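You operate a simulated robot arm through the tools that you are given. There is no shell and no other tool.

You are at the controls of a simulated two-armed robot. One attempt, no reset.

Task
Take the gold plate on the middle of the desk and put it away on the black mat. Then put the green ring from the red field of the sorting table on the lower shelf of the sorting table. Then fetch the round tin and set it on the drip tray floor. Then open the middle drawer, fetch the middle-large adapter from the top shelf of the parts rack and set it in the inside of the middle drawer and shut the drawer again. Then fetch the labelled small meter from the front of the packing bench and set it on the shelf under the sink table. Then take the small meter with a lid and leave it on the lower shelf of the sorting table. Do these in the order given. Set down upright: labelled small meter, small meter with a lid.

The check looks at the end state, three seconds after you hand in, the way a careful person would. Anything else that was tipped, shoved, dropped, spilled or broken makes it a failure. Lids that push on must go on centred and level and be pressed home; caps that screw on are set level and turned clockwise until they are tight.

Robot
Two 7-joint arms with fingered hands on one trunk, on a base that drives. Base frame: it is fixed to the floor where the robot stands at the start and does not move with it; the origin is under the middle of the robot, x ahead of it, y to its left, z up. Units: mm, degrees, N and s.
The left shoulder is at the start at [29, 215, 1122], the right one opposite. With the tool pointing down near the work surface each hand reaches from about 100 to 680 mm from the robot's upright axis, wherever it stands, measured 20 degrees to its own side. Places, roughly: black mat (29x15 cm) [-4820, 6220, 880]; drip tray floor (29x17 cm) [-3440, 4580, 900]; gold plate (12x11x5 cm) [-3800, 200, 900]; green ring (8x8x4 cm) [-4400, 2500, 800]; inside of the middle drawer [-2000, 6800, 500]; labelled small meter [-1500, 5500, 1000]; lower shelf of the sorting table [-4500, 2300, 300]; middle drawer [-2100, 6800, 500]; middle-large adapter [-1750, 6500, 1250]; round tin (9x9x3 cm) [-2900, 3600, 900]; shelf under the sink table [-4700, 6500, 300]; small meter with a lid [-3000, 3750, 1000]. Payload 3.6 kg a hand.
Tool frame (each hand has its own): the origin (TCP) lies between the finger pads and is the grasp point; the fingertips stand 22 mm ahead of it; z points along the fingers, y is the line along which they close. The gripper opens to 132 mm. The gripper's body begins 60 mm behind the TCP. The gripper is a hand of 4 fingers: y runs from the thumb to the fingers, the wrist lies at [0, 0, -203] in the tool frame, and closing takes about 1.5 s.
Orientation is that of the tool frame in the base frame, as a unit quaternion [x, y, z, w]. With the fingers straight down and closing along the base's y, the tool's x points along the base's -x, its y along +y and its z along -z.

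Tools
- The arms move only by the tool send_rows. It takes "left_targets", "right_targets" or both (then of equal length, played together; a hand with none holds still); each is a list of rows, each an object (a shift or turn left out is 0, a gripper value left out holds the last) with "linear": the shift along the tool's x, y, z in mm, a list of three; "dr": the turn, a rotation vector about the tool's x, y, z in degrees, a list of three. In form: [{"linear": [tx, ty, tz], "dr": [ax, ay, az]}, ...]. A call has 1 to 20 rows; each row shifts and turns the commanded pose from where the row before left it, along the tool's axes as they then stand. "left_hand" and "right_hand" are, for a hand that has rows, the opening, from 0 (shut) to 1 (fully open), set as the call begins (left out, the last holds). A row lasts 0.2 s, in which the tool goes at most 50 mm and 8.6 degrees; a call with a longer step from one row to the next is refused whole, and so is a gripper value outside its range. Where a pose cannot be reached the arm comes as near as it can. A force on the tool above 40 N (or 10 N above the force at the start of the call, whichever is more), or a blocked arm, ends the call early, and 0.2 s more pass. The fingers move at their own pace (about 108 mm/s each) and stop on an object; they squeeze with about 31 N. The grip force told is the motor's: it shows also when the fingers shut on nothing. Time passes only in rows, and 0.2 s behind the last, so rows that do not move let the fingers close. The reply holds the time, the measured pose of the TCP, the force on the tool along the base axes, the opening and the grip force, in the units named above and with some noise, with the torque about the TCP (base axes, N m) and any sound that the robot's microphone picked up.
- Cameras (640 x 400 px; columns grow to the right, rows downward): "scene" is now at [177.6, -5.7, 1063.3]; the picture's right is [-0.03, -1.00, 0.00], its down [0.08, -0.00, -1.00] and it looks along [1.00, -0.03, 0.08] (base axes); focal length 224 px, centre (320, 200). "left" rides on the left gripper at [-53, -53, -84] in its tool frame; the picture's right is [0.71, -0.71, 0.00], its down [0.53, 0.53, -0.67] and it looks along [0.47, 0.47, 0.74] (tool axes); focal length 247 px, centre (320, 200). "right" rides on the right gripper at [53, -53, -84] in its tool frame; the picture's right is [0.71, 0.71, 0.00], its down [-0.53, 0.53, -0.67] and it looks along [-0.47, 0.47, 0.74] (tool axes); focal length 247 px, centre (320, 200). There is no depth. A picture from a camera that has moved, and an enlarged one, comes with that camera's place and axes in the base frame and with its lens. The place of the scene camera against the robot may be out by one fixed shift of up to 25 mm in any direction.
- snapshot(camera): a new picture of that camera. No time passes.
- raise_lower(by): slides the trunk up (or, below 0, down) by that many mm; the arms and the scene camera ride with it, the base frame stays. It gives what a move gives, with no picture.
- steer(legs): drives the robot by 1 to 6 legs, each [ahead, turn to the left] in mm and degrees, along the robot's own axes; the way and the turn of a leg run together, so that a leg with both is an arc; at most 1500 mm and 180 degrees a leg. The arms and the cameras ride along, it lands a little off, and it stops where it bumps. It gives what a move gives.
- set_fingers(finger1, finger2, finger3, thumb_bend, hand): sets how far each is bent, from 0 (flat) to 100 (curled in); at 30 the hand is open as for a grip, at 70 the pads meet at the TCP. One left out holds its place. A second passes; each finger stops where it meets its share of the squeeze, and holds until it gets a number again. A gripper value or a shape takes the hand back. It gives what a move gives, with no picture; readings hold the bend of each and the force on the fingers (four entries, about 0 where the hand has none), thumb and palm.
- set_grasp(shape, hand): the hand has 4 fingers and takes this shape, open, in about a second: jaw (thumb against the fingers, like two jaws); tri (thumb and two fingers); tip (a fingertip pinch); poke (one finger out to press); point (the index stretched); flat (the hand flat); cup (the hand cupped); fist (a fist). The gripper value then closes the fingers along that shape, each until it touches; the sizes above hold for jaw. It gives what a move gives, with no picture.
- head_to(pan, tilt): turns the head with the scene camera to pan (to the left, within 60 degrees either way) and tilt (down, from -29 to 69), counted from straight ahead of the robot. It gives what a move gives.
- inspect(camera, box): a new picture of the part [left, top, right, bottom] of that camera's present view, enlarged. No time passes.
- close_job(): hands the job in; it is judged then, once.

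Nothing tells you exact positions but the pictures and the camera data. Unless the task says otherwise, let go and move clear before handing in.

The tools are called after "Call:" by a JSON object that holds its "fn" and its "kwargs". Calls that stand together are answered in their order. send_rows: Moves the arms, as the interface text tells. Its arguments: {"type":"object","properties":{"left_targets":{"type":"array","items":{"type":"object","properties":{"linear":{"type":"array","items":{"type":"number"}},"dr":{"type":"array","items":{"type":"number"}}}}},"left_hand":{"type":"number"},"right_targets":{"type":"array","items":{"type":"object","properties":{"linear":{"type":"array","items":{"type":"number"}},"dr":{"type":"array","items":{"type":"number"}}}}},"right_hand":{"type":"number"}},"required":[]} The other tools are called the same way: raise_lower (by) slides the trunk up or down; set_grasp (shape, hand) gives the hand a shape; set_fingers (finger1, finger2, finger3, thumb_bend, hand) moves the fingers one by one; steer (legs) drives the base; head_to (pan, tilt) turns the head that bears the scene camera; snapshot (camera) takes a picture; inspect (camera, box) takes an enlarged picture of a part of a camera's view; close_job () hands the job in.

At the start:

```text
t: 0.0
left_tool_pos: [394.6, 140.9, 1148.5]
left_ee_rot: [0.001, 1.0, 0.0, -0.001]
left_force: [-0.5, -0.2, 0.4]
left_moment: [0.01, -0.03, 0.02]
left_width: 131.9
left_grasp_force: 0.0
left_shape: jaw
left_bend: [30.0, 30.0, 30.0, 30.0]
left_finger forces: [0.0, 0.0, 0.1, 0.1, 0.0, 0.0]
right_tool_pos: [338.6, -108.2, 1107.1]
right_ee_rot: [0.001, 1.0, 0.0, -0.002]
right_force: [-0.4, -0.6, 0.1]
right_moment: [0.02, 0.0, -0.03]
right_width: 132.1
right_grasp_force: 0.1
right_shape: jaw
right_bend: [30.0, 30.0, 30.0, 30.0]
right_finger forces: [0.0, 0.0, 0.0, 0.1, 0.1, 0.1]
trunk travel left (down, up): [-400.0, 276.0]
robot x, y, heading: [0.5, 2.9, -0.0]
head pan, tilt: [-1.9, -4.4]
```

scene: 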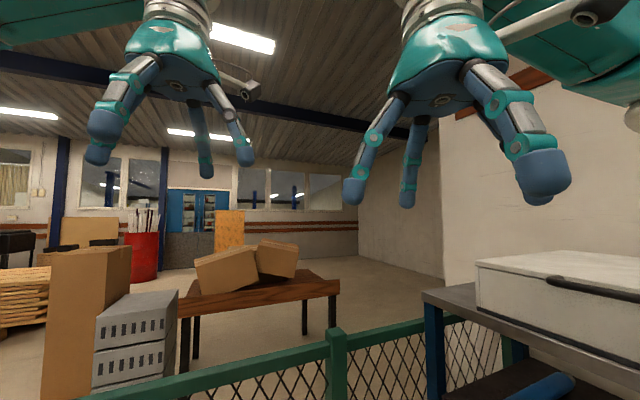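
right: 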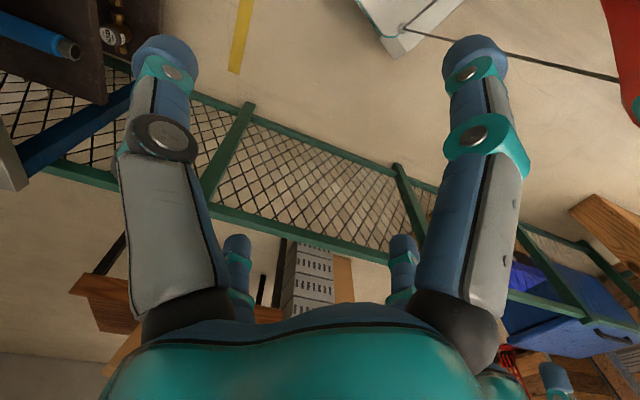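
left: 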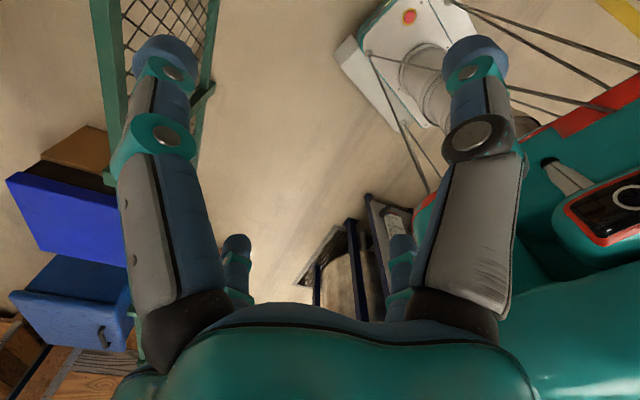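

I see a mesh fence ahead and a bench to the right; all the work places lie behind me (negative x). I'll look around with the head before driving anywhere.

Call:
{"fn": "head_to", "kwargs": {"pan": 60, "tilt": 20}}

```text
t: 1.3
left_tool_pos: [395.0, 140.9, 1150.5]
left_ee_rot: [0.001, 1.0, 0.0, 0.0]
left_force: [0.2, -0.3, -0.5]
left_moment: [0.01, -0.01, 0.05]
left_width: 132.0
left_grasp_force: 0.1
left_shape: jaw
left_bend: [30.0, 30.0, 30.0, 30.0]
left_finger forces: [0.0, 0.0, 0.1, 0.1, 0.1, 0.1]
right_tool_pos: [337.3, -108.5, 1107.6]
right_ee_rot: [0.0, 1.0, 0.001, 0.0]
right_force: [-0.3, 0.8, -0.2]
right_moment: [-0.04, -0.03, 0.0]
right_width: 132.1
right_grasp_force: 0.0
right_shape: jaw
right_bend: [30.0, 30.0, 30.0, 30.0]
right_finger forces: [0.0, 0.1, 0.0, 0.0, 0.0, 0.1]
trunk travel left (down, up): [-400.0, 276.0]
robot x, y, heading: [2.4, -0.1, 0.0]
head pan, tilt: [60.0, 20.0]
```

Call:
{"fn": "snapshot", "kwargs": {"camera": "scene"}}

Call:
{"fn": "steer", "kwargs": {"legs": [[0, 90]]}}

```text
taken
camera scene: at [136.4, 77.8, 1024.3], right [0.87, -0.5, 0.0], down [-0.17, -0.3, -0.94], along [0.47, 0.81, -0.34], focal length 224 px, centre (320, 200)
```

scene: 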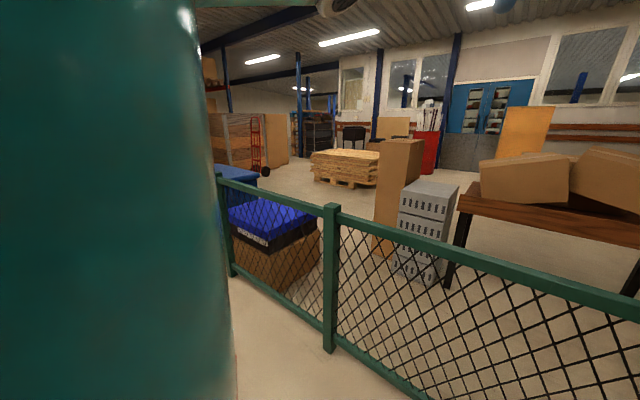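

```text
t: 4.7
left_tool_pos: [-17.2, 421.5, 1149.6]
left_ee_rot: [-0.593, 0.805, 0.0, 0.0]
left_force: [-0.8, 0.8, 0.4]
left_moment: [-0.01, -0.04, 0.01]
left_width: 132.0
left_grasp_force: 0.1
left_shape: jaw
left_bend: [30.0, 30.0, 30.0, 30.0]
left_finger forces: [0.0, 0.0, 0.1, 0.1, 0.0, 0.1]
right_tool_pos: [204.1, 293.0, 1108.1]
right_ee_rot: [-0.592, 0.806, -0.003, 0.001]
right_force: [-1.1, -0.4, 1.0]
right_moment: [-0.02, -0.01, 0.03]
right_width: 132.0
right_grasp_force: 0.1
right_shape: jaw
right_bend: [30.0, 30.0, 30.0, 30.0]
right_finger forces: [0.0, 0.0, 0.1, 0.0, 0.1, 0.1]
trunk travel left (down, up): [-400.0, 276.0]
robot x, y, heading: [57.0, -18.6, 75.3]
head pan, tilt: [60.0, 20.0]
stopped in leg 1: the robot was blocked; the commanded pose is now the measured one
```

The turn was blocked at about 75°, so something is touching the robot. I'll look around with all cameras before moving.

Call:
{"fn": "snapshot", "kwargs": {"camera": "scene"}}

Call:
{"fn": "snapshot", "kwargs": {"camera": "left"}}

Call:
{"fn": "snapshot", "kwargs": {"camera": "right"}}

```text
taken
camera scene: at [21.4, 120.0, 1024.0], right [0.71, 0.71, 0.0], down [0.24, -0.24, -0.94], along [-0.66, 0.66, -0.34], focal length 224 px, centre (320, 200)
```

scene: 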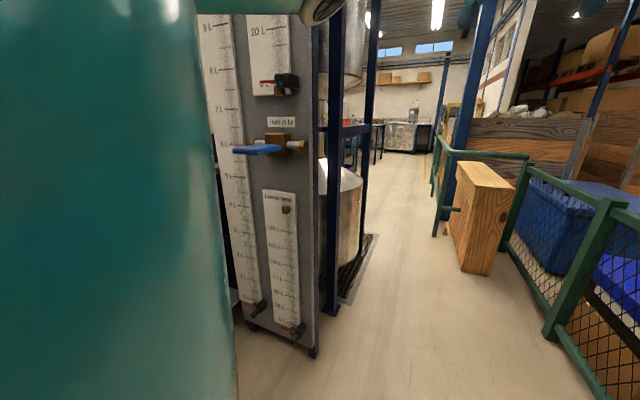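

```text
taken
camera left: at [49.6, 457.8, 1234.3], right [0.46, -0.89, 0.0], down [-0.66, -0.35, 0.67], along [-0.59, -0.31, -0.74], focal length 247 px, centre (320, 200)
```

left: 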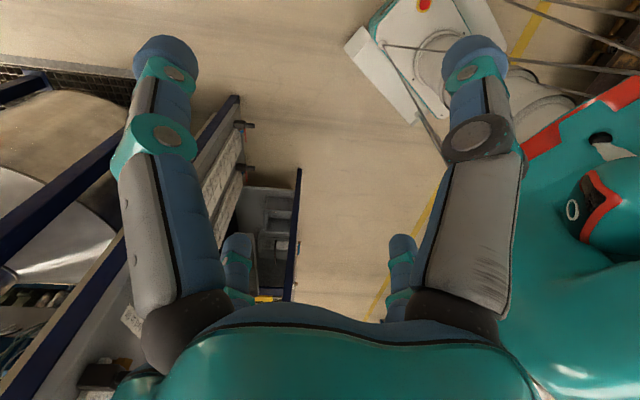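

```text
taken
camera right: at [238.2, 226.1, 1190.6], right [-0.89, -0.46, 0.0], down [-0.35, 0.66, 0.67], along [-0.31, 0.59, -0.75], focal length 247 px, centre (320, 200)
```

right: 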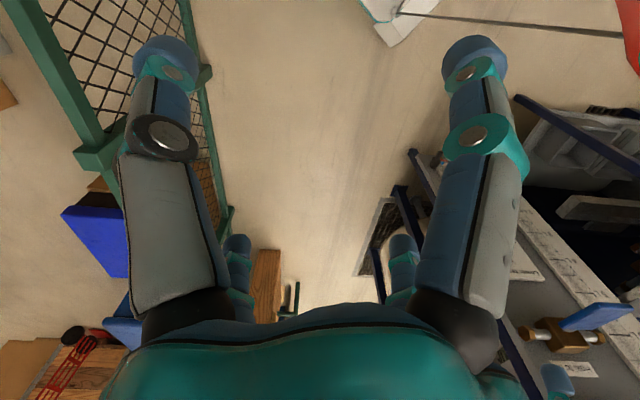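

The left arm's elbow seems to be up against a gauge panel. I'll look to the other side to find free space.

Call:
{"fn": "head_to", "kwargs": {"pan": 0, "tilt": 30}}

Call:
{"fn": "snapshot", "kwargs": {"camera": "scene"}}

Call:
{"fn": "head_to", "kwargs": {"pan": -60, "tilt": 20}}

Call:
{"fn": "snapshot", "kwargs": {"camera": "scene"}}

```text
t: 6.0
left_tool_pos: [-14.3, 420.5, 1151.1]
left_ee_rot: [-0.592, 0.806, 0.001, 0.001]
left_force: [-0.7, -0.2, 0.5]
left_moment: [0.0, -0.01, 0.0]
left_width: 131.8
left_grasp_force: 0.0
left_shape: jaw
left_bend: [30.0, 30.0, 30.0, 30.0]
left_finger forces: [0.0, 0.0, 0.0, 0.1, 0.1, 0.1]
right_tool_pos: [207.7, 292.3, 1107.8]
right_ee_rot: [-0.591, 0.807, -0.001, 0.0]
right_force: [-0.5, -0.1, 0.3]
right_moment: [0.0, -0.01, 0.01]
right_width: 131.9
right_grasp_force: 0.0
right_shape: jaw
right_bend: [30.0, 30.0, 30.0, 30.0]
right_finger forces: [0.0, 0.0, 0.0, 0.0, 0.1, 0.0]
trunk travel left (down, up): [-400.0, 276.0]
robot x, y, heading: [54.8, -16.1, 75.1]
head pan, tilt: [0.0, 30.0]
```

```text
taken
camera scene: at [113.0, 140.7, 1008.2], right [0.97, -0.26, 0.0], down [-0.13, -0.48, -0.87], along [0.22, 0.84, -0.5], focal length 224 px, centre (320, 200)
```

scene: 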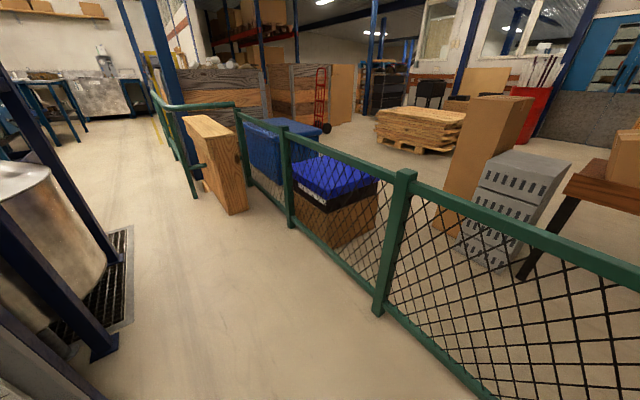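

```text
t: 7.3
left_tool_pos: [-14.6, 419.5, 1150.9]
left_ee_rot: [-0.592, 0.806, 0.001, 0.001]
left_force: [0.2, -0.7, -0.3]
left_moment: [-0.02, -0.02, 0.01]
left_width: 132.0
left_grasp_force: 0.1
left_shape: jaw
left_bend: [30.0, 30.0, 30.0, 30.0]
left_finger forces: [0.0, 0.1, 0.0, 0.0, 0.1, 0.0]
right_tool_pos: [207.0, 291.4, 1107.2]
right_ee_rot: [-0.591, 0.806, -0.001, 0.0]
right_force: [-0.2, 0.2, 0.1]
right_moment: [0.0, 0.03, 0.0]
right_width: 131.9
right_grasp_force: 0.0
right_shape: jaw
right_bend: [30.0, 30.0, 30.0, 30.0]
right_finger forces: [0.0, 0.0, 0.0, 0.0, 0.0, 0.1]
trunk travel left (down, up): [-400.0, 276.0]
robot x, y, heading: [57.8, -17.3, 75.5]
head pan, tilt: [-60.0, 20.0]
```

```text
taken
camera scene: at [179.6, 77.6, 1024.3], right [0.26, -0.97, 0.0], down [-0.33, -0.09, -0.94], along [0.91, 0.24, -0.34], focal length 224 px, centre (320, 200)
```

scene: 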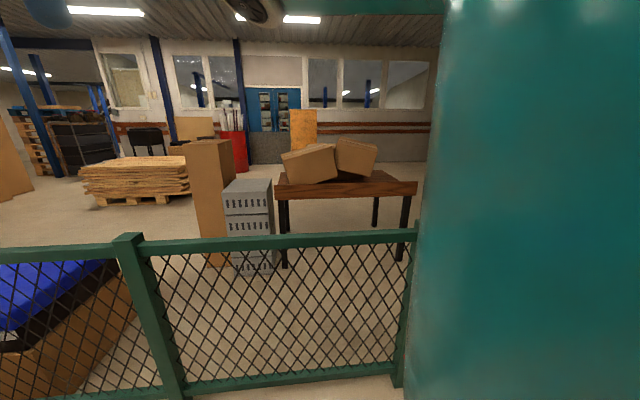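

Call:
{"fn": "head_to", "kwargs": {"pan": 60, "tilt": 60}}

Call:
{"fn": "snapshot", "kwargs": {"camera": "scene"}}

Call:
{"fn": "head_to", "kwargs": {"pan": 35, "tilt": 30}}

Call:
{"fn": "snapshot", "kwargs": {"camera": "scene"}}

```text
t: 9.3
left_tool_pos: [-13.4, 419.6, 1149.9]
left_ee_rot: [-0.592, 0.806, 0.0, 0.0]
left_force: [-0.4, -0.2, -1.0]
left_moment: [-0.01, 0.01, 0.0]
left_width: 132.0
left_grasp_force: 0.1
left_shape: jaw
left_bend: [30.0, 30.0, 30.0, 30.0]
left_finger forces: [0.0, 0.0, 0.0, 0.1, 0.0, 0.1]
right_tool_pos: [207.3, 292.3, 1108.0]
right_ee_rot: [-0.591, 0.807, -0.001, -0.001]
right_force: [0.2, 0.4, -0.3]
right_moment: [0.0, 0.03, 0.02]
right_width: 131.7
right_grasp_force: 0.1
right_shape: jaw
right_bend: [30.0, 30.0, 30.0, 30.0]
right_finger forces: [0.0, 0.1, 0.0, 0.0, 0.1, 0.1]
trunk travel left (down, up): [-400.0, 276.0]
robot x, y, heading: [56.9, -17.7, 75.1]
head pan, tilt: [60.0, 60.0]
```

```text
taken
camera scene: at [42.5, 100.4, 966.1], right [0.71, 0.71, 0.0], down [0.61, -0.61, -0.5], along [-0.35, 0.35, -0.87], focal length 224 px, centre (320, 200)
```

scene: 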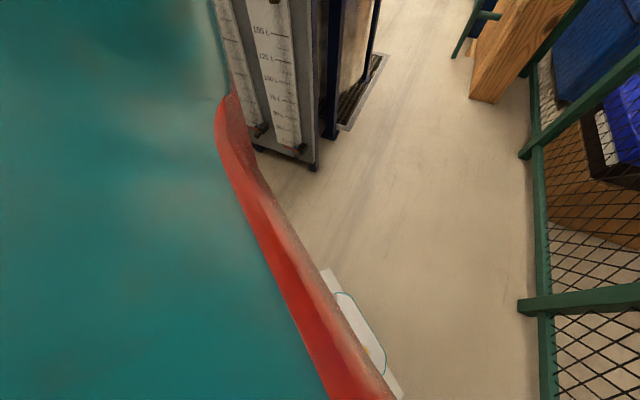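

```text
t: 10.3
left_tool_pos: [-14.0, 419.8, 1150.5]
left_ee_rot: [-0.593, 0.805, 0.0, 0.0]
left_force: [-0.9, 1.3, 0.2]
left_moment: [0.03, 0.02, 0.0]
left_width: 132.0
left_grasp_force: 0.1
left_shape: jaw
left_bend: [30.0, 30.0, 30.0, 30.0]
left_finger forces: [0.0, 0.0, 0.0, 0.0, 0.1, 0.0]
right_tool_pos: [206.7, 292.0, 1107.2]
right_ee_rot: [-0.591, 0.807, -0.002, 0.0]
right_force: [0.7, 0.4, -0.1]
right_moment: [0.03, 0.0, 0.02]
right_width: 132.3
right_grasp_force: 0.2
right_shape: jaw
right_bend: [30.0, 30.0, 30.0, 30.0]
right_finger forces: [0.0, 0.1, 0.0, 0.1, 0.0, 0.1]
trunk travel left (down, up): [-400.0, 276.0]
robot x, y, heading: [57.6, -20.7, 75.1]
head pan, tilt: [35.0, 30.0]
```

```text
taken
camera scene: at [58.6, 138.2, 1008.1], right [0.94, 0.34, 0.0], down [0.17, -0.47, -0.87], along [-0.3, 0.81, -0.5], focal length 224 px, centre (320, 200)
```

scene: 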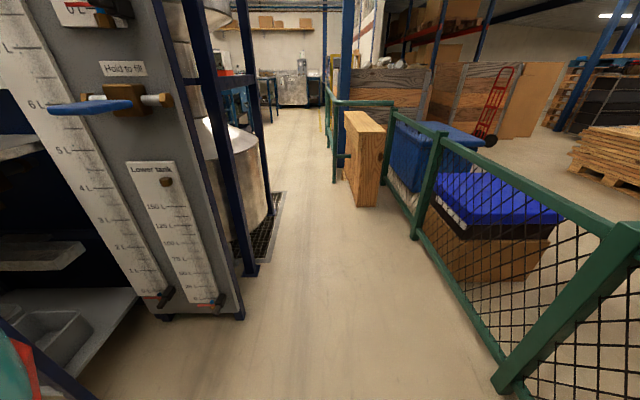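

There is a shelf rack at my left and a corridor leading up and left along the mesh fence, which is low enough for the hands to pass over. I'll ease off the contact and drive into the corridor.

Call:
{"fn": "steer", "kwargs": {"legs": [[0, -4], [400, 0]]}}

Call:
{"fn": "snapshot", "kwargs": {"camera": "scene"}}

```text
t: 13.2
left_tool_pos: [142.3, 806.6, 1151.1]
left_ee_rot: [-0.567, 0.824, 0.0, 0.0]
left_force: [-0.1, -0.2, 0.0]
left_moment: [-0.02, 0.01, -0.02]
left_width: 131.9
left_grasp_force: 0.0
left_shape: jaw
left_bend: [30.0, 30.0, 30.0, 30.0]
left_finger forces: [0.0, 0.0, 0.1, 0.1, 0.0, 0.0]
right_tool_pos: [354.0, 666.3, 1108.5]
right_ee_rot: [-0.566, 0.824, -0.001, 0.0]
right_force: [-0.4, 0.1, 0.5]
right_moment: [-0.01, 0.0, 0.01]
right_width: 132.0
right_grasp_force: 0.1
right_shape: jaw
right_bend: [30.0, 30.0, 30.0, 30.0]
right_finger forces: [0.0, 0.0, 0.0, 0.0, 0.1, 0.0]
trunk travel left (down, up): [-400.0, 276.0]
robot x, y, heading: [188.3, 361.7, 71.7]
head pan, tilt: [35.0, 30.0]
```

```text
taken
camera scene: at [201.0, 520.4, 1008.1], right [0.96, 0.28, 0.0], down [0.14, -0.48, -0.87], along [-0.25, 0.83, -0.5], focal length 224 px, centre (320, 200)
```

scene: 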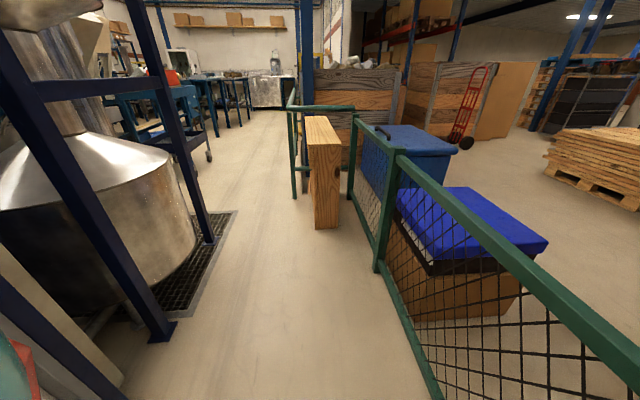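

I'm in the corridor with the tank stand on the left and a wooden crate on the right ahead. I'll go through the gap in short legs and check on the way.

Call:
{"fn": "steer", "kwargs": {"legs": [[0, 30], [250, 0], [0, 28], [450, 0]]}}

Call:
{"fn": "head_to", "kwargs": {"pan": 10, "tilt": 35}}

Call:
{"fn": "snapshot", "kwargs": {"camera": "scene"}}

```text
t: 19.9
left_tool_pos: [-506.7, 1107.0, 1149.1]
left_ee_rot: [0.897, -0.442, 0.0, 0.009]
left_force: [0.5, -1.1, -0.1]
left_moment: [0.02, 0.03, -0.01]
left_width: 132.0
left_grasp_force: 0.0
left_shape: jaw
left_bend: [30.0, 30.0, 30.0, 30.0]
left_finger forces: [0.1, 0.1, 0.0, 0.0, 0.1, 0.0]
right_tool_pos: [-275.3, 1216.6, 1103.9]
right_ee_rot: [0.898, -0.44, 0.003, 0.007]
right_force: [0.2, 0.8, 0.1]
right_moment: [0.01, 0.0, 0.02]
right_width: 132.1
right_grasp_force: 0.0
right_shape: jaw
right_bend: [30.0, 30.0, 30.0, 30.0]
right_finger forces: [0.1, 0.0, 0.1, 0.0, 0.0, 0.0]
trunk travel left (down, up): [-400.0, 276.0]
robot x, y, heading: [-87.6, 913.5, 133.3]
head pan, tilt: [35.0, 30.0]
stopped in leg 4: the robot was blocked; the commanded pose is now the measured one
```

```text
t: 20.8
left_tool_pos: [-505.8, 1106.5, 1150.2]
left_ee_rot: [0.897, -0.442, -0.002, 0.01]
left_force: [-0.8, -0.4, 0.3]
left_moment: [0.0, 0.02, -0.04]
left_width: 131.8
left_grasp_force: 0.1
left_shape: jaw
left_bend: [30.0, 30.0, 30.0, 30.0]
left_finger forces: [0.1, 0.1, 0.0, 0.0, 0.0, 0.0]
right_tool_pos: [-273.2, 1217.6, 1105.1]
right_ee_rot: [0.898, -0.441, 0.002, 0.006]
right_force: [1.3, 0.3, 0.2]
right_moment: [-0.02, -0.01, 0.01]
right_width: 131.9
right_grasp_force: 0.1
right_shape: jaw
right_bend: [30.0, 30.0, 30.0, 30.0]
right_finger forces: [0.0, 0.0, 0.1, 0.1, 0.0, 0.1]
trunk travel left (down, up): [-400.0, 276.0]
robot x, y, heading: [-88.8, 917.4, 133.1]
head pan, tilt: [10.0, 35.0]
```

```text
taken
camera scene: at [-167.5, 1007.9, 1006.5], right [0.6, 0.8, -0.01], down [0.43, -0.33, -0.84], along [-0.67, 0.5, -0.55], focal length 224 px, centre (320, 200)
```

scene: 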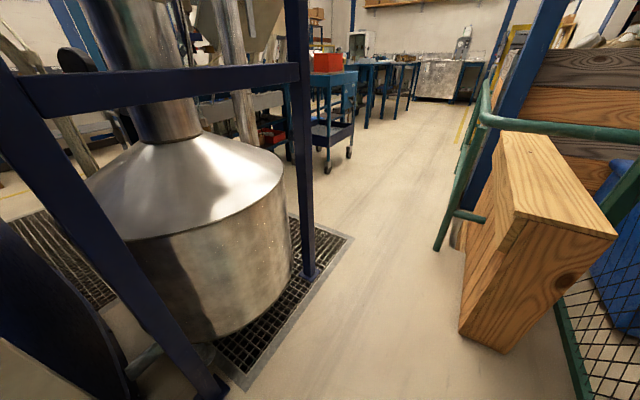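

I'm stopped in the corridor again; the left elbow probably caught the gauge panel's corner. I'll look up-left at my own arm to see how the elbow sits.

Call:
{"fn": "steer", "kwargs": {"legs": [[-80, 0]]}}

Call:
{"fn": "head_to", "kwargs": {"pan": 60, "tilt": 0}}

Call:
{"fn": "snapshot", "kwargs": {"camera": "scene"}}

Call:
{"fn": "head_to", "kwargs": {"pan": -60, "tilt": 0}}

Call:
{"fn": "snapshot", "kwargs": {"camera": "scene"}}

```text
t: 21.9
left_tool_pos: [-472.6, 1050.3, 1140.1]
left_ee_rot: [0.897, -0.441, 0.01, 0.006]
left_force: [0.6, -0.2, -0.5]
left_moment: [-0.02, 0.06, 0.01]
left_width: 132.0
left_grasp_force: 0.2
left_shape: jaw
left_bend: [30.0, 30.0, 30.0, 30.0]
left_finger forces: [0.1, 0.0, 0.0, 0.1, 0.1, 0.1]
right_tool_pos: [-239.0, 1158.3, 1101.1]
right_ee_rot: [0.897, -0.442, 0.01, 0.002]
right_force: [1.3, 0.3, -0.2]
right_moment: [0.02, 0.06, -0.03]
right_width: 131.8
right_grasp_force: 0.1
right_shape: jaw
right_bend: [30.0, 30.0, 30.0, 30.0]
right_finger forces: [0.0, 0.1, 0.0, 0.1, 0.1, 0.0]
trunk travel left (down, up): [-400.0, 276.0]
robot x, y, heading: [-36.5, 858.6, 132.6]
head pan, tilt: [10.0, 35.0]
```

```text
t: 23.1
left_tool_pos: [-474.8, 1051.8, 1138.8]
left_ee_rot: [0.897, -0.441, 0.011, 0.007]
left_force: [0.2, 0.1, 0.0]
left_moment: [0.03, -0.01, 0.0]
left_width: 132.1
left_grasp_force: 0.1
left_shape: jaw
left_bend: [30.0, 30.0, 30.0, 30.0]
left_finger forces: [0.1, 0.0, 0.0, 0.0, 0.0, 0.0]
right_tool_pos: [-240.2, 1161.2, 1099.9]
right_ee_rot: [0.897, -0.442, 0.012, 0.003]
right_force: [0.2, 0.4, 0.3]
right_moment: [-0.01, -0.01, 0.0]
right_width: 131.9
right_grasp_force: 0.0
right_shape: jaw
right_bend: [30.0, 30.0, 30.0, 30.0]
right_finger forces: [0.0, 0.0, 0.0, 0.1, 0.1, 0.1]
trunk travel left (down, up): [-400.0, 276.0]
robot x, y, heading: [-28.3, 861.4, 133.0]
head pan, tilt: [60.0, 0.0]
```

```text
taken
camera scene: at [-161.6, 891.9, 1056.5], right [-0.22, 0.98, 0.0], down [0.0, 0.0, -1.0], along [-0.98, -0.22, 0.0], focal length 224 px, centre (320, 200)
```

scene: 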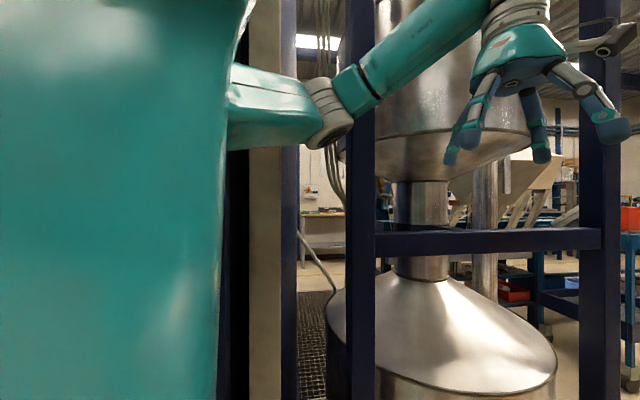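

```text
t: 25.1
left_tool_pos: [-474.0, 1052.5, 1138.8]
left_ee_rot: [0.897, -0.442, 0.012, 0.007]
left_force: [0.0, -0.3, -0.1]
left_moment: [0.0, -0.04, -0.05]
left_width: 131.8
left_grasp_force: 0.1
left_shape: jaw
left_bend: [30.0, 30.0, 30.0, 30.0]
left_finger forces: [0.1, 0.1, 0.1, 0.0, 0.0, 0.1]
right_tool_pos: [-239.8, 1160.4, 1100.1]
right_ee_rot: [0.897, -0.442, 0.012, 0.003]
right_force: [0.0, 0.5, 0.3]
right_moment: [-0.01, -0.02, 0.01]
right_width: 132.0
right_grasp_force: 0.1
right_shape: jaw
right_bend: [30.0, 30.0, 30.0, 30.0]
right_finger forces: [0.0, 0.0, 0.0, 0.1, 0.0, 0.1]
trunk travel left (down, up): [-400.0, 276.0]
robot x, y, heading: [-35.1, 853.9, 132.8]
head pan, tilt: [-60.0, 0.0]
```

```text
taken
camera scene: at [-47.1, 997.6, 1056.6], right [0.96, -0.3, 0.0], down [0.0, 0.0, -1.0], along [0.3, 0.96, 0.0], focal length 224 px, centre (320, 200)
```

scene: 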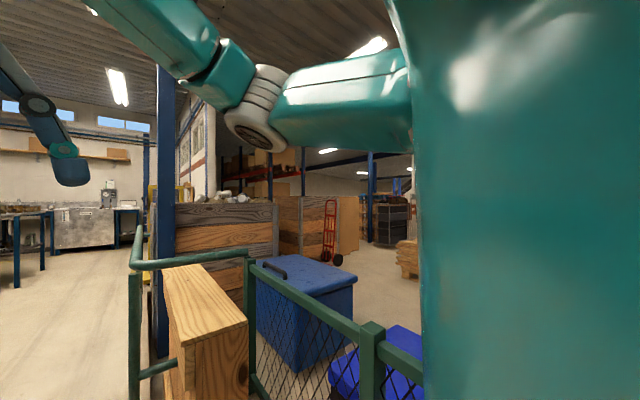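

The left elbow sticks out forward-left at about 1.2 m height and was catching the tall tank post. I'll stretch the left hand forward to bring the elbow inward and check.

Call:
{"fn": "send_rows", "kwargs": {"left_targets": [{"linear": [-40, -15, 0]}, {"linear": [-40, -15, 0]}, {"linear": [-40, -15, 0]}, {"linear": [-40, -15, 0]}, {"linear": [-40, -15, 0]}]}}

Call:
{"fn": "head_to", "kwargs": {"pan": 60, "tilt": 0}}

Call:
{"fn": "snapshot", "kwargs": {"camera": "scene"}}

```text
t: 26.3
left_tool_pos: [-523.3, 1219.0, 1120.2]
left_ee_rot: [0.897, -0.441, 0.011, 0.007]
left_force: [0.5, 0.0, -0.1]
left_moment: [-0.01, -0.01, 0.01]
left_width: 132.0
left_grasp_force: 0.0
left_shape: jaw
left_bend: [30.0, 30.0, 30.0, 30.0]
left_finger forces: [0.0, 0.1, 0.0, 0.0, 0.0, 0.2]
left hand out of reach, approached as far as the arm can: row 5
right_tool_pos: [-241.9, 1159.3, 1100.4]
right_ee_rot: [0.897, -0.441, 0.011, 0.002]
right_force: [0.2, -0.4, 0.3]
right_moment: [0.04, -0.02, 0.0]
right_width: 131.8
right_grasp_force: 0.0
right_shape: jaw
right_bend: [30.0, 30.0, 30.0, 30.0]
right_finger forces: [0.0, 0.0, 0.0, 0.1, 0.0, 0.0]
trunk travel left (down, up): [-400.0, 276.0]
robot x, y, heading: [-31.7, 854.3, 132.6]
head pan, tilt: [-60.0, 0.0]
```

```text
t: 28.3
left_tool_pos: [-519.9, 1220.9, 1120.3]
left_ee_rot: [0.897, -0.442, 0.011, 0.008]
left_force: [0.2, 0.2, -0.3]
left_moment: [-0.01, 0.01, -0.03]
left_width: 132.1
left_grasp_force: 0.0
left_shape: jaw
left_bend: [30.0, 30.0, 30.0, 30.0]
left_finger forces: [0.1, 0.1, 0.0, 0.0, 0.0, 0.0]
right_tool_pos: [-239.6, 1160.2, 1100.3]
right_ee_rot: [0.897, -0.441, 0.012, 0.003]
right_force: [0.1, 0.2, 0.8]
right_moment: [-0.02, 0.04, -0.02]
right_width: 132.0
right_grasp_force: 0.1
right_shape: jaw
right_bend: [30.0, 30.0, 30.0, 30.0]
right_finger forces: [0.0, 0.1, 0.0, 0.0, 0.0, 0.0]
trunk travel left (down, up): [-400.0, 276.0]
robot x, y, heading: [-33.8, 856.7, 132.8]
head pan, tilt: [60.0, 0.0]
```

```text
taken
camera scene: at [-161.6, 891.8, 1056.5], right [-0.22, 0.98, 0.0], down [0.0, 0.0, -1.0], along [-0.98, -0.22, 0.0], focal length 224 px, centre (320, 200)
```

scene: 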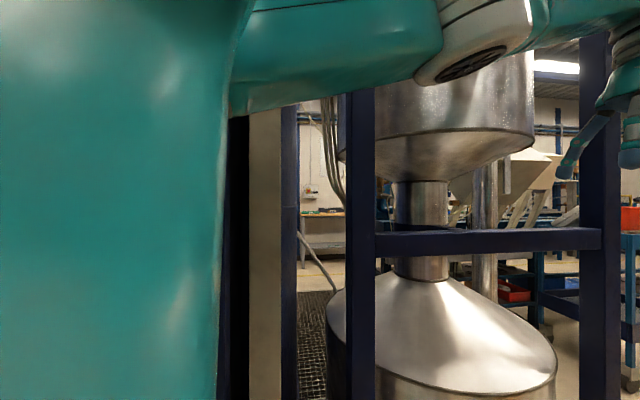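

Good, the left arm is now narrow. I'll stretch the right hand likewise and then drive through the gap.

Call:
{"fn": "send_rows", "kwargs": {"right_targets": [{"linear": [-40, -15, 0]}, {"linear": [-40, -15, 0]}, {"linear": [-40, -15, 0]}, {"linear": [-40, -15, 0]}]}}

Call:
{"fn": "steer", "kwargs": {"legs": [[0, -7], [450, 0]]}}

Call:
{"fn": "head_to", "kwargs": {"pan": 0, "tilt": 40}}

Call:
{"fn": "snapshot", "kwargs": {"camera": "scene"}}

```text
t: 29.3
left_tool_pos: [-518.8, 1220.9, 1120.0]
left_ee_rot: [0.897, -0.441, 0.012, 0.007]
left_force: [0.0, -0.7, -1.1]
left_moment: [-0.02, -0.01, -0.03]
left_width: 132.1
left_grasp_force: 0.0
left_shape: jaw
left_bend: [30.0, 30.0, 30.0, 30.0]
left_finger forces: [0.0, 0.0, 0.0, 0.0, 0.0, 0.0]
right_tool_pos: [-290.7, 1325.4, 1093.9]
right_ee_rot: [0.897, -0.442, 0.013, 0.004]
right_force: [-0.1, 0.0, -0.2]
right_moment: [0.0, 0.0, 0.01]
right_width: 132.2
right_grasp_force: 0.1
right_shape: jaw
right_bend: [30.0, 30.0, 30.0, 30.0]
right_finger forces: [0.1, 0.0, 0.1, 0.1, 0.0, 0.1]
trunk travel left (down, up): [-400.0, 276.0]
robot x, y, heading: [-33.9, 855.6, 132.9]
head pan, tilt: [60.0, 0.0]
```

```text
t: 30.8
left_tool_pos: [-466.5, 1305.8, 1133.0]
left_ee_rot: [0.855, -0.518, 0.001, 0.014]
left_force: [-0.4, 0.5, -0.6]
left_moment: [-0.02, -0.02, 0.0]
left_width: 132.1
left_grasp_force: 0.2
left_shape: jaw
left_bend: [30.0, 30.0, 30.0, 30.0]
left_finger forces: [0.0, 0.0, 0.0, 0.1, 0.1, 0.1]
right_tool_pos: [-232.9, 1368.6, 1103.4]
right_ee_rot: [0.865, -0.501, 0.006, 0.001]
right_force: [-0.1, 0.3, -0.5]
right_moment: [-0.05, -0.02, 0.01]
right_width: 131.9
right_grasp_force: 0.1
right_shape: jaw
right_bend: [30.0, 30.0, 30.0, 30.0]
right_finger forces: [0.1, 0.0, 0.0, 0.0, 0.0, 0.0]
trunk travel left (down, up): [-400.0, 276.0]
robot x, y, heading: [-56.0, 875.9, 123.6]
head pan, tilt: [60.0, 0.0]
stopped in leg 2: the robot was blocked; the commanded pose is now the measured one
```

```text
t: 32.1
left_tool_pos: [-471.4, 1308.7, 1129.5]
left_ee_rot: [0.857, -0.515, 0.005, 0.013]
left_force: [0.1, 0.0, 0.3]
left_moment: [-0.03, -0.02, 0.01]
left_width: 131.9
left_grasp_force: 0.1
left_shape: jaw
left_bend: [30.0, 30.0, 30.0, 30.0]
left_finger forces: [0.0, 0.0, 0.0, 0.1, 0.0, 0.0]
right_tool_pos: [-235.9, 1371.3, 1100.9]
right_ee_rot: [0.865, -0.502, 0.007, 0.002]
right_force: [0.7, -0.7, -0.6]
right_moment: [0.03, -0.01, -0.04]
right_width: 132.0
right_grasp_force: 0.1
right_shape: jaw
right_bend: [30.0, 30.0, 30.0, 30.0]
right_finger forces: [0.1, 0.1, 0.0, 0.0, 0.0, 0.0]
trunk travel left (down, up): [-400.0, 276.0]
robot x, y, heading: [-55.7, 874.9, 123.4]
head pan, tilt: [0.0, 40.0]
```

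```text
taken
camera scene: at [-134.0, 1008.7, 992.9], right [0.83, 0.55, 0.0], down [0.36, -0.54, -0.77], along [-0.42, 0.64, -0.64], focal length 224 px, centre (320, 200)
```

scene: 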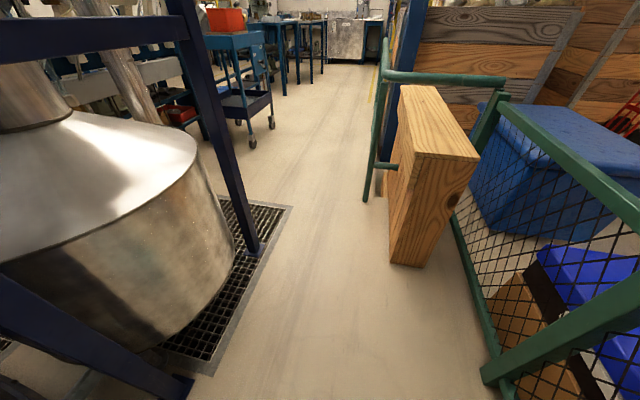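

I'm blocked again at about (-56, 875), with a slight tilt, so it may be the base itself touching something low. I'll look down on both sides.

Call:
{"fn": "head_to", "kwargs": {"pan": 60, "tilt": 69}}

Call:
{"fn": "snapshot", "kwargs": {"camera": "scene"}}

Call:
{"fn": "head_to", "kwargs": {"pan": -60, "tilt": 69}}

Call:
{"fn": "snapshot", "kwargs": {"camera": "scene"}}

Call:
{"fn": "snapshot", "kwargs": {"camera": "left"}}

Call:
{"fn": "snapshot", "kwargs": {"camera": "right"}}

```text
t: 33.4
left_tool_pos: [-470.9, 1308.1, 1128.2]
left_ee_rot: [0.858, -0.514, 0.005, 0.013]
left_force: [0.4, 0.1, -0.3]
left_moment: [0.0, 0.0, 0.02]
left_width: 131.9
left_grasp_force: 0.0
left_shape: jaw
left_bend: [30.0, 30.0, 30.0, 30.0]
left_finger forces: [0.1, 0.0, 0.0, 0.0, 0.0, 0.0]
right_tool_pos: [-236.7, 1370.0, 1100.8]
right_ee_rot: [0.865, -0.502, 0.007, 0.003]
right_force: [-0.1, -0.2, 0.1]
right_moment: [0.01, 0.0, 0.0]
right_width: 132.2
right_grasp_force: 0.0
right_shape: jaw
right_bend: [30.0, 30.0, 30.0, 30.0]
right_finger forces: [0.1, 0.1, 0.0, 0.0, 0.1, 0.0]
trunk travel left (down, up): [-400.0, 276.0]
robot x, y, heading: [-51.2, 878.1, 123.7]
head pan, tilt: [60.0, 68.8]
```

```text
taken
camera scene: at [-142.8, 934.6, 956.7], right [-0.06, 1.0, 0.0], down [0.93, 0.06, -0.36], along [-0.36, -0.02, -0.93], focal length 224 px, centre (320, 200)
```

scene: 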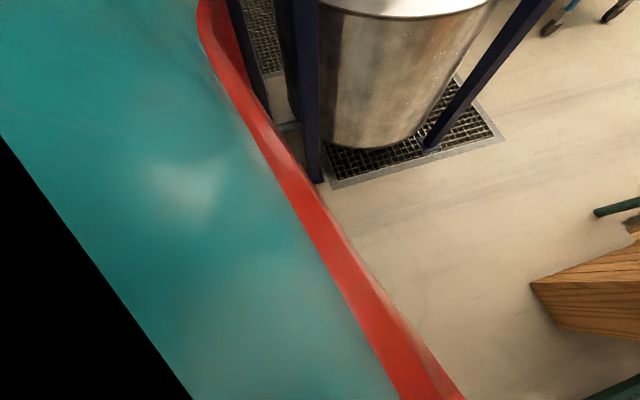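

```text
t: 35.4
left_tool_pos: [-471.5, 1308.7, 1129.2]
left_ee_rot: [0.858, -0.514, 0.005, 0.013]
left_force: [0.1, -0.9, -0.2]
left_moment: [-0.01, 0.02, -0.01]
left_width: 132.2
left_grasp_force: 0.1
left_shape: jaw
left_bend: [30.0, 30.0, 30.0, 30.0]
left_finger forces: [0.1, 0.0, 0.1, 0.0, 0.0, 0.0]
right_tool_pos: [-235.8, 1371.2, 1101.2]
right_ee_rot: [0.865, -0.501, 0.007, 0.002]
right_force: [-0.3, 0.7, 0.4]
right_moment: [-0.02, -0.02, 0.01]
right_width: 132.1
right_grasp_force: 0.0
right_shape: jaw
right_bend: [30.0, 30.0, 30.0, 30.0]
right_finger forces: [0.0, 0.1, 0.0, 0.0, 0.0, 0.1]
trunk travel left (down, up): [-400.0, 276.0]
robot x, y, heading: [-58.0, 875.6, 123.8]
head pan, tilt: [-60.0, 68.8]
```

```text
taken
camera scene: at [-62.1, 988.1, 956.7], right [0.9, -0.44, 0.0], down [-0.41, -0.84, -0.36], along [0.16, 0.32, -0.93], focal length 224 px, centre (320, 200)
```

scene: 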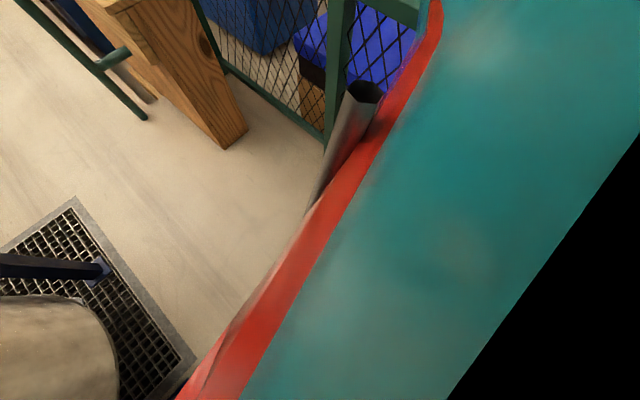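

```text
taken
camera left: at [-448.5, 1383.8, 1211.3], right [0.96, -0.29, 0.0], down [-0.21, -0.69, 0.69], along [-0.2, -0.66, -0.73], focal length 247 px, centre (320, 200)
```

left: 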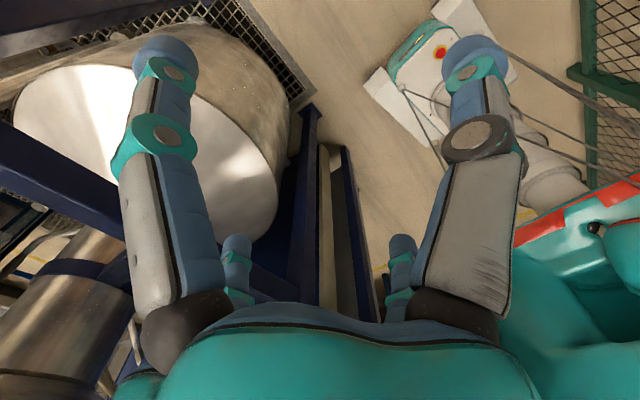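

```text
taken
camera right: at [-165.1, 1352.0, 1184.0], right [-0.26, -0.97, 0.01], down [-0.73, 0.2, 0.66], along [-0.64, 0.17, -0.75], focal length 247 px, centre (320, 200)
```

right: 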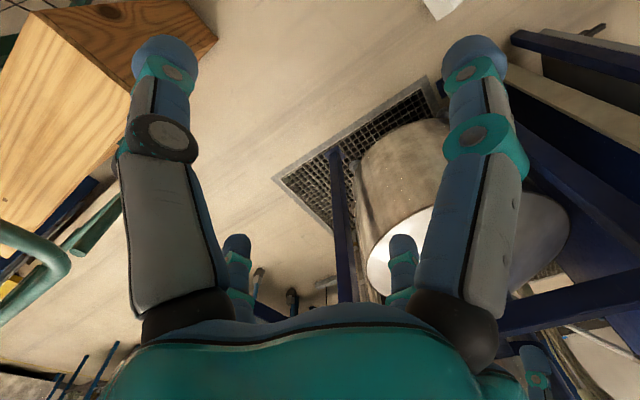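

Call:
{"fn": "head_to", "kwargs": {"pan": 45, "tilt": -29}}

Call:
{"fn": "snapshot", "kwargs": {"camera": "scene"}}

Call:
{"fn": "head_to", "kwargs": {"pan": -45, "tilt": -29}}

Call:
{"fn": "snapshot", "kwargs": {"camera": "scene"}}

```text
t: 37.2
left_tool_pos: [-470.0, 1308.9, 1129.4]
left_ee_rot: [0.858, -0.514, 0.006, 0.014]
left_force: [-0.3, 0.8, -0.9]
left_moment: [0.02, -0.03, 0.01]
left_width: 131.9
left_grasp_force: 0.0
left_shape: jaw
left_bend: [30.0, 30.0, 30.0, 30.0]
left_finger forces: [0.0, 0.0, 0.0, 0.0, 0.0, 0.0]
right_tool_pos: [-236.4, 1371.1, 1100.2]
right_ee_rot: [0.865, -0.501, 0.007, 0.002]
right_force: [-0.2, -0.7, -0.2]
right_moment: [0.01, -0.01, 0.01]
right_width: 132.0
right_grasp_force: 0.0
right_shape: jaw
right_bend: [30.0, 30.0, 30.0, 30.0]
right_finger forces: [0.1, 0.1, 0.0, 0.0, 0.0, 0.0]
trunk travel left (down, up): [-400.0, 276.0]
robot x, y, heading: [-57.2, 879.4, 123.8]
head pan, tilt: [45.0, -28.6]
```

```text
taken
camera scene: at [-152.7, 951.5, 1096.6], right [0.2, 0.98, 0.0], down [-0.47, 0.09, -0.88], along [-0.86, 0.17, 0.48], focal length 224 px, centre (320, 200)
```

scene: 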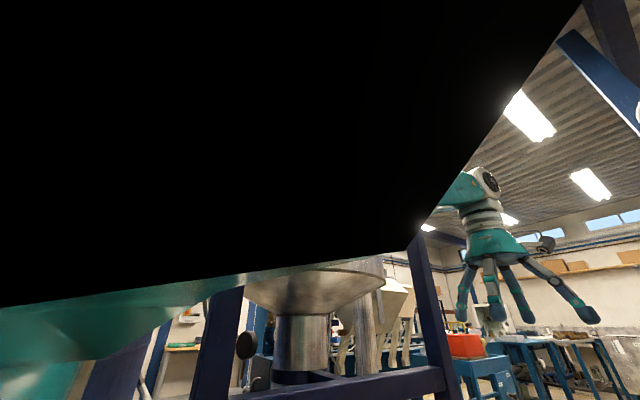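

```text
t: 38.9
left_tool_pos: [-471.5, 1308.9, 1129.1]
left_ee_rot: [0.858, -0.514, 0.006, 0.013]
left_force: [-0.6, 1.0, 0.2]
left_moment: [0.0, 0.01, 0.0]
left_width: 132.0
left_grasp_force: 0.0
left_shape: jaw
left_bend: [30.0, 30.0, 30.0, 30.0]
left_finger forces: [0.0, 0.1, 0.0, 0.0, 0.0, 0.1]
right_tool_pos: [-236.8, 1371.0, 1100.6]
right_ee_rot: [0.865, -0.501, 0.007, 0.003]
right_force: [-0.2, 0.1, -1.2]
right_moment: [0.01, -0.01, 0.02]
right_width: 131.7
right_grasp_force: 0.1
right_shape: jaw
right_bend: [30.0, 30.0, 30.0, 30.0]
right_finger forces: [0.0, 0.0, 0.0, 0.0, 0.1, 0.1]
trunk travel left (down, up): [-400.0, 276.0]
robot x, y, heading: [-56.2, 876.2, 123.3]
head pan, tilt: [-45.0, -28.6]
```

```text
taken
camera scene: at [-73.8, 1003.8, 1096.6], right [0.98, -0.2, 0.0], down [0.1, 0.47, -0.88], along [0.17, 0.86, 0.48], focal length 224 px, centre (320, 200)
```

scene: 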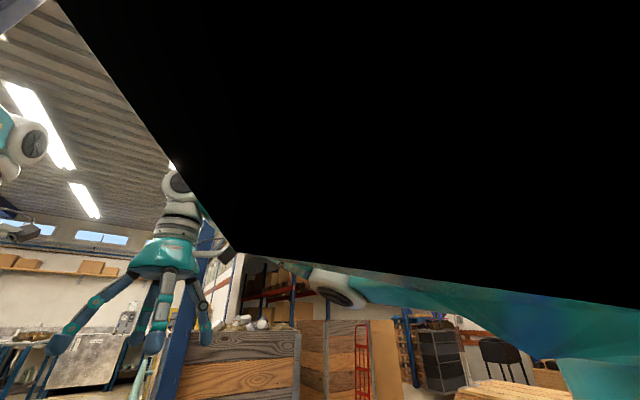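

I can't see a clear contact, so I'll back off slightly, turn more to the right, and try a path further from the tank stand.

Call:
{"fn": "steer", "kwargs": {"legs": [[-50, 0], [0, -20], [300, 0]]}}

Call:
{"fn": "head_to", "kwargs": {"pan": 55, "tilt": 15}}

Call:
{"fn": "snapshot", "kwargs": {"camera": "scene"}}

```text
t: 40.6
left_tool_pos: [-347.2, 1340.2, 1132.1]
left_ee_rot: [0.8, -0.6, 0.004, 0.012]
left_force: [1.0, 0.2, 0.5]
left_moment: [0.02, -0.02, -0.03]
left_width: 131.9
left_grasp_force: 0.1
left_shape: jaw
left_bend: [30.0, 30.0, 30.0, 30.0]
left_finger forces: [0.1, 0.0, 0.1, 0.1, 0.0, 0.0]
right_tool_pos: [-103.1, 1352.3, 1101.2]
right_ee_rot: [0.808, -0.589, 0.006, 0.001]
right_force: [-0.4, -0.5, 0.2]
right_moment: [0.01, -0.04, -0.01]
right_width: 131.8
right_grasp_force: 0.1
right_shape: jaw
right_bend: [30.0, 30.0, 30.0, 30.0]
right_finger forces: [0.0, 0.0, 0.0, 0.1, 0.1, 0.0]
trunk travel left (down, up): [-400.0, 276.0]
robot x, y, heading: [-41.6, 828.0, 111.8]
head pan, tilt: [-45.0, -28.6]
stopped in leg 2: the robot was blocked; the commanded pose is now the measured one
```

```text
t: 42.4
left_tool_pos: [-348.7, 1340.0, 1130.1]
left_ee_rot: [0.8, -0.6, 0.003, 0.012]
left_force: [-0.2, 0.5, 0.7]
left_moment: [0.03, -0.03, 0.03]
left_width: 131.8
left_grasp_force: 0.2
left_shape: jaw
left_bend: [30.0, 30.0, 30.0, 30.0]
left_finger forces: [0.0, 0.0, 0.0, 0.1, 0.0, 0.0]
right_tool_pos: [-104.7, 1353.1, 1101.1]
right_ee_rot: [0.808, -0.589, 0.008, 0.002]
right_force: [0.5, -0.9, -0.1]
right_moment: [0.02, -0.01, 0.02]
right_width: 132.3
right_grasp_force: 0.1
right_shape: jaw
right_bend: [30.0, 30.0, 30.0, 30.0]
right_finger forces: [0.0, 0.1, 0.1, 0.0, 0.0, 0.0]
trunk travel left (down, up): [-400.0, 276.0]
robot x, y, heading: [-38.6, 831.6, 111.7]
head pan, tilt: [55.0, 15.0]
```

```text
taken
camera scene: at [-144.7, 920.3, 1032.4], right [0.23, 0.97, 0.0], down [0.25, -0.06, -0.97], along [-0.94, 0.22, -0.26], focal length 224 px, centre (320, 200)
```

scene: 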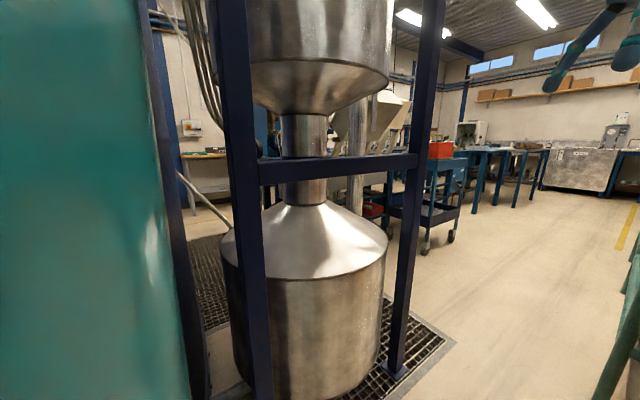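

Call:
{"fn": "head_to", "kwargs": {"pan": -60, "tilt": 45}}

Call:
{"fn": "snapshot", "kwargs": {"camera": "scene"}}

Call:
{"fn": "head_to", "kwargs": {"pan": -60, "tilt": 5}}

Call:
{"fn": "snapshot", "kwargs": {"camera": "scene"}}

Call:
{"fn": "snapshot", "kwargs": {"camera": "left"}}

Call:
{"fn": "snapshot", "kwargs": {"camera": "right"}}

```text
t: 44.3
left_tool_pos: [-348.1, 1340.1, 1130.9]
left_ee_rot: [0.801, -0.599, 0.004, 0.013]
left_force: [0.9, -0.4, -0.1]
left_moment: [0.01, 0.03, 0.0]
left_width: 131.8
left_grasp_force: 0.0
left_shape: jaw
left_bend: [30.0, 30.0, 30.0, 30.0]
left_finger forces: [0.1, 0.1, 0.0, 0.0, 0.0, 0.0]
right_tool_pos: [-104.5, 1352.6, 1101.8]
right_ee_rot: [0.807, -0.59, 0.007, 0.002]
right_force: [0.6, -0.9, -0.2]
right_moment: [-0.01, -0.01, 0.01]
right_width: 132.3
right_grasp_force: 0.1
right_shape: jaw
right_bend: [30.0, 30.0, 30.0, 30.0]
right_finger forces: [0.0, 0.0, 0.0, 0.0, 0.1, 0.0]
trunk travel left (down, up): [-400.0, 276.0]
robot x, y, heading: [-40.3, 830.1, 111.9]
head pan, tilt: [-60.0, 45.0]
```

```text
taken
camera scene: at [-3.6, 962.9, 985.6], right [0.79, -0.62, 0.0], down [-0.44, -0.56, -0.71], along [0.44, 0.56, -0.71], focal length 224 px, centre (320, 200)
```

scene: 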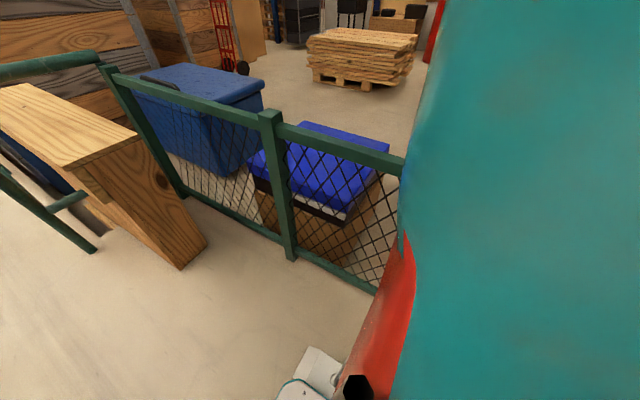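

```text
t: 45.4
left_tool_pos: [-348.4, 1340.1, 1130.8]
left_ee_rot: [0.801, -0.599, 0.004, 0.013]
left_force: [0.8, -0.5, 0.1]
left_moment: [-0.02, -0.02, 0.01]
left_width: 132.2
left_grasp_force: 0.1
left_shape: jaw
left_bend: [30.0, 30.0, 30.0, 30.0]
left_finger forces: [0.0, 0.1, 0.1, 0.1, 0.0, 0.0]
right_tool_pos: [-104.0, 1352.2, 1101.7]
right_ee_rot: [0.808, -0.589, 0.008, 0.003]
right_force: [1.1, -0.3, 0.8]
right_moment: [-0.03, 0.01, 0.01]
right_width: 132.0
right_grasp_force: 0.0
right_shape: jaw
right_bend: [30.0, 30.0, 30.0, 30.0]
right_finger forces: [0.0, 0.1, 0.1, 0.0, 0.1, 0.0]
trunk travel left (down, up): [-400.0, 276.0]
robot x, y, heading: [-38.7, 831.6, 111.8]
head pan, tilt: [-60.0, 5.0]
```

```text
taken
camera scene: at [2.9, 971.2, 1048.5], right [0.79, -0.62, 0.0], down [-0.05, -0.07, -1.0], along [0.62, 0.78, -0.09], focal length 224 px, centre (320, 200)
```

scene: 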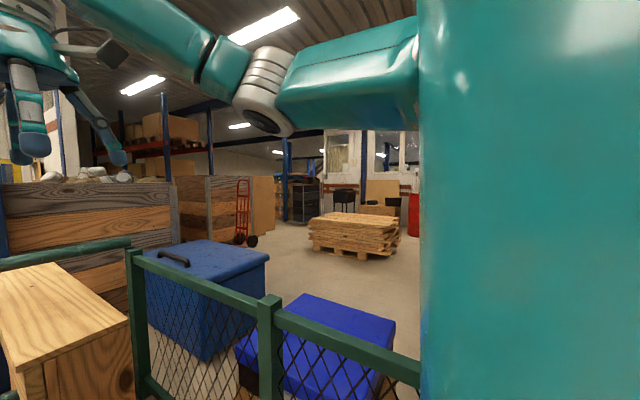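

```text
taken
camera left: at [-311.9, 1409.2, 1212.5], right [0.88, -0.48, 0.0], down [-0.35, -0.64, 0.69], along [-0.33, -0.6, -0.73], focal length 247 px, centre (320, 200)
```

left: 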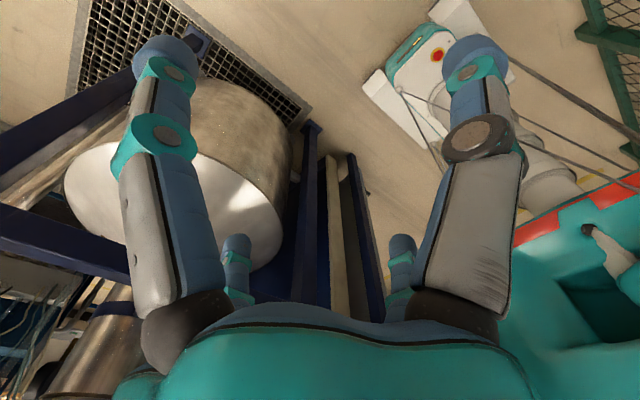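

```text
taken
camera right: at [-38.5, 1319.6, 1185.0], right [-0.46, -0.89, 0.01], down [-0.67, 0.35, 0.66], along [-0.59, 0.3, -0.75], focal length 247 px, centre (320, 200)
```

right: 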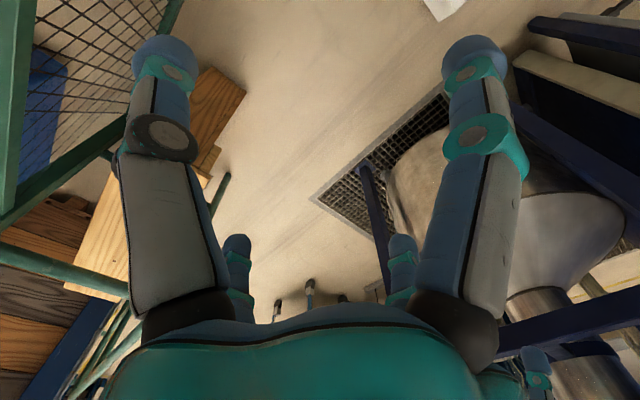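

Nothing obvious touches on the right. I'll test a short forward motion straight along the corridor at this heading.

Call:
{"fn": "steer", "kwargs": {"legs": [[100, 0]]}}

```text
t: 46.5
left_tool_pos: [-386.6, 1433.6, 1129.7]
left_ee_rot: [0.8, -0.6, 0.004, 0.013]
left_force: [-0.5, 1.4, 0.2]
left_moment: [-0.03, 0.0, 0.0]
left_width: 132.0
left_grasp_force: 0.0
left_shape: jaw
left_bend: [30.0, 30.0, 30.0, 30.0]
left_finger forces: [0.0, 0.1, 0.0, 0.0, 0.1, 0.1]
right_tool_pos: [-142.8, 1448.2, 1101.2]
right_ee_rot: [0.808, -0.589, 0.007, 0.003]
right_force: [-0.7, 0.0, -0.3]
right_moment: [0.0, -0.04, 0.04]
right_width: 132.1
right_grasp_force: 0.0
right_shape: jaw
right_bend: [30.0, 30.0, 30.0, 30.0]
right_finger forces: [0.1, 0.0, 0.1, 0.0, 0.0, 0.1]
trunk travel left (down, up): [-400.0, 276.0]
robot x, y, heading: [-73.2, 921.6, 111.8]
head pan, tilt: [-60.0, 5.0]
```

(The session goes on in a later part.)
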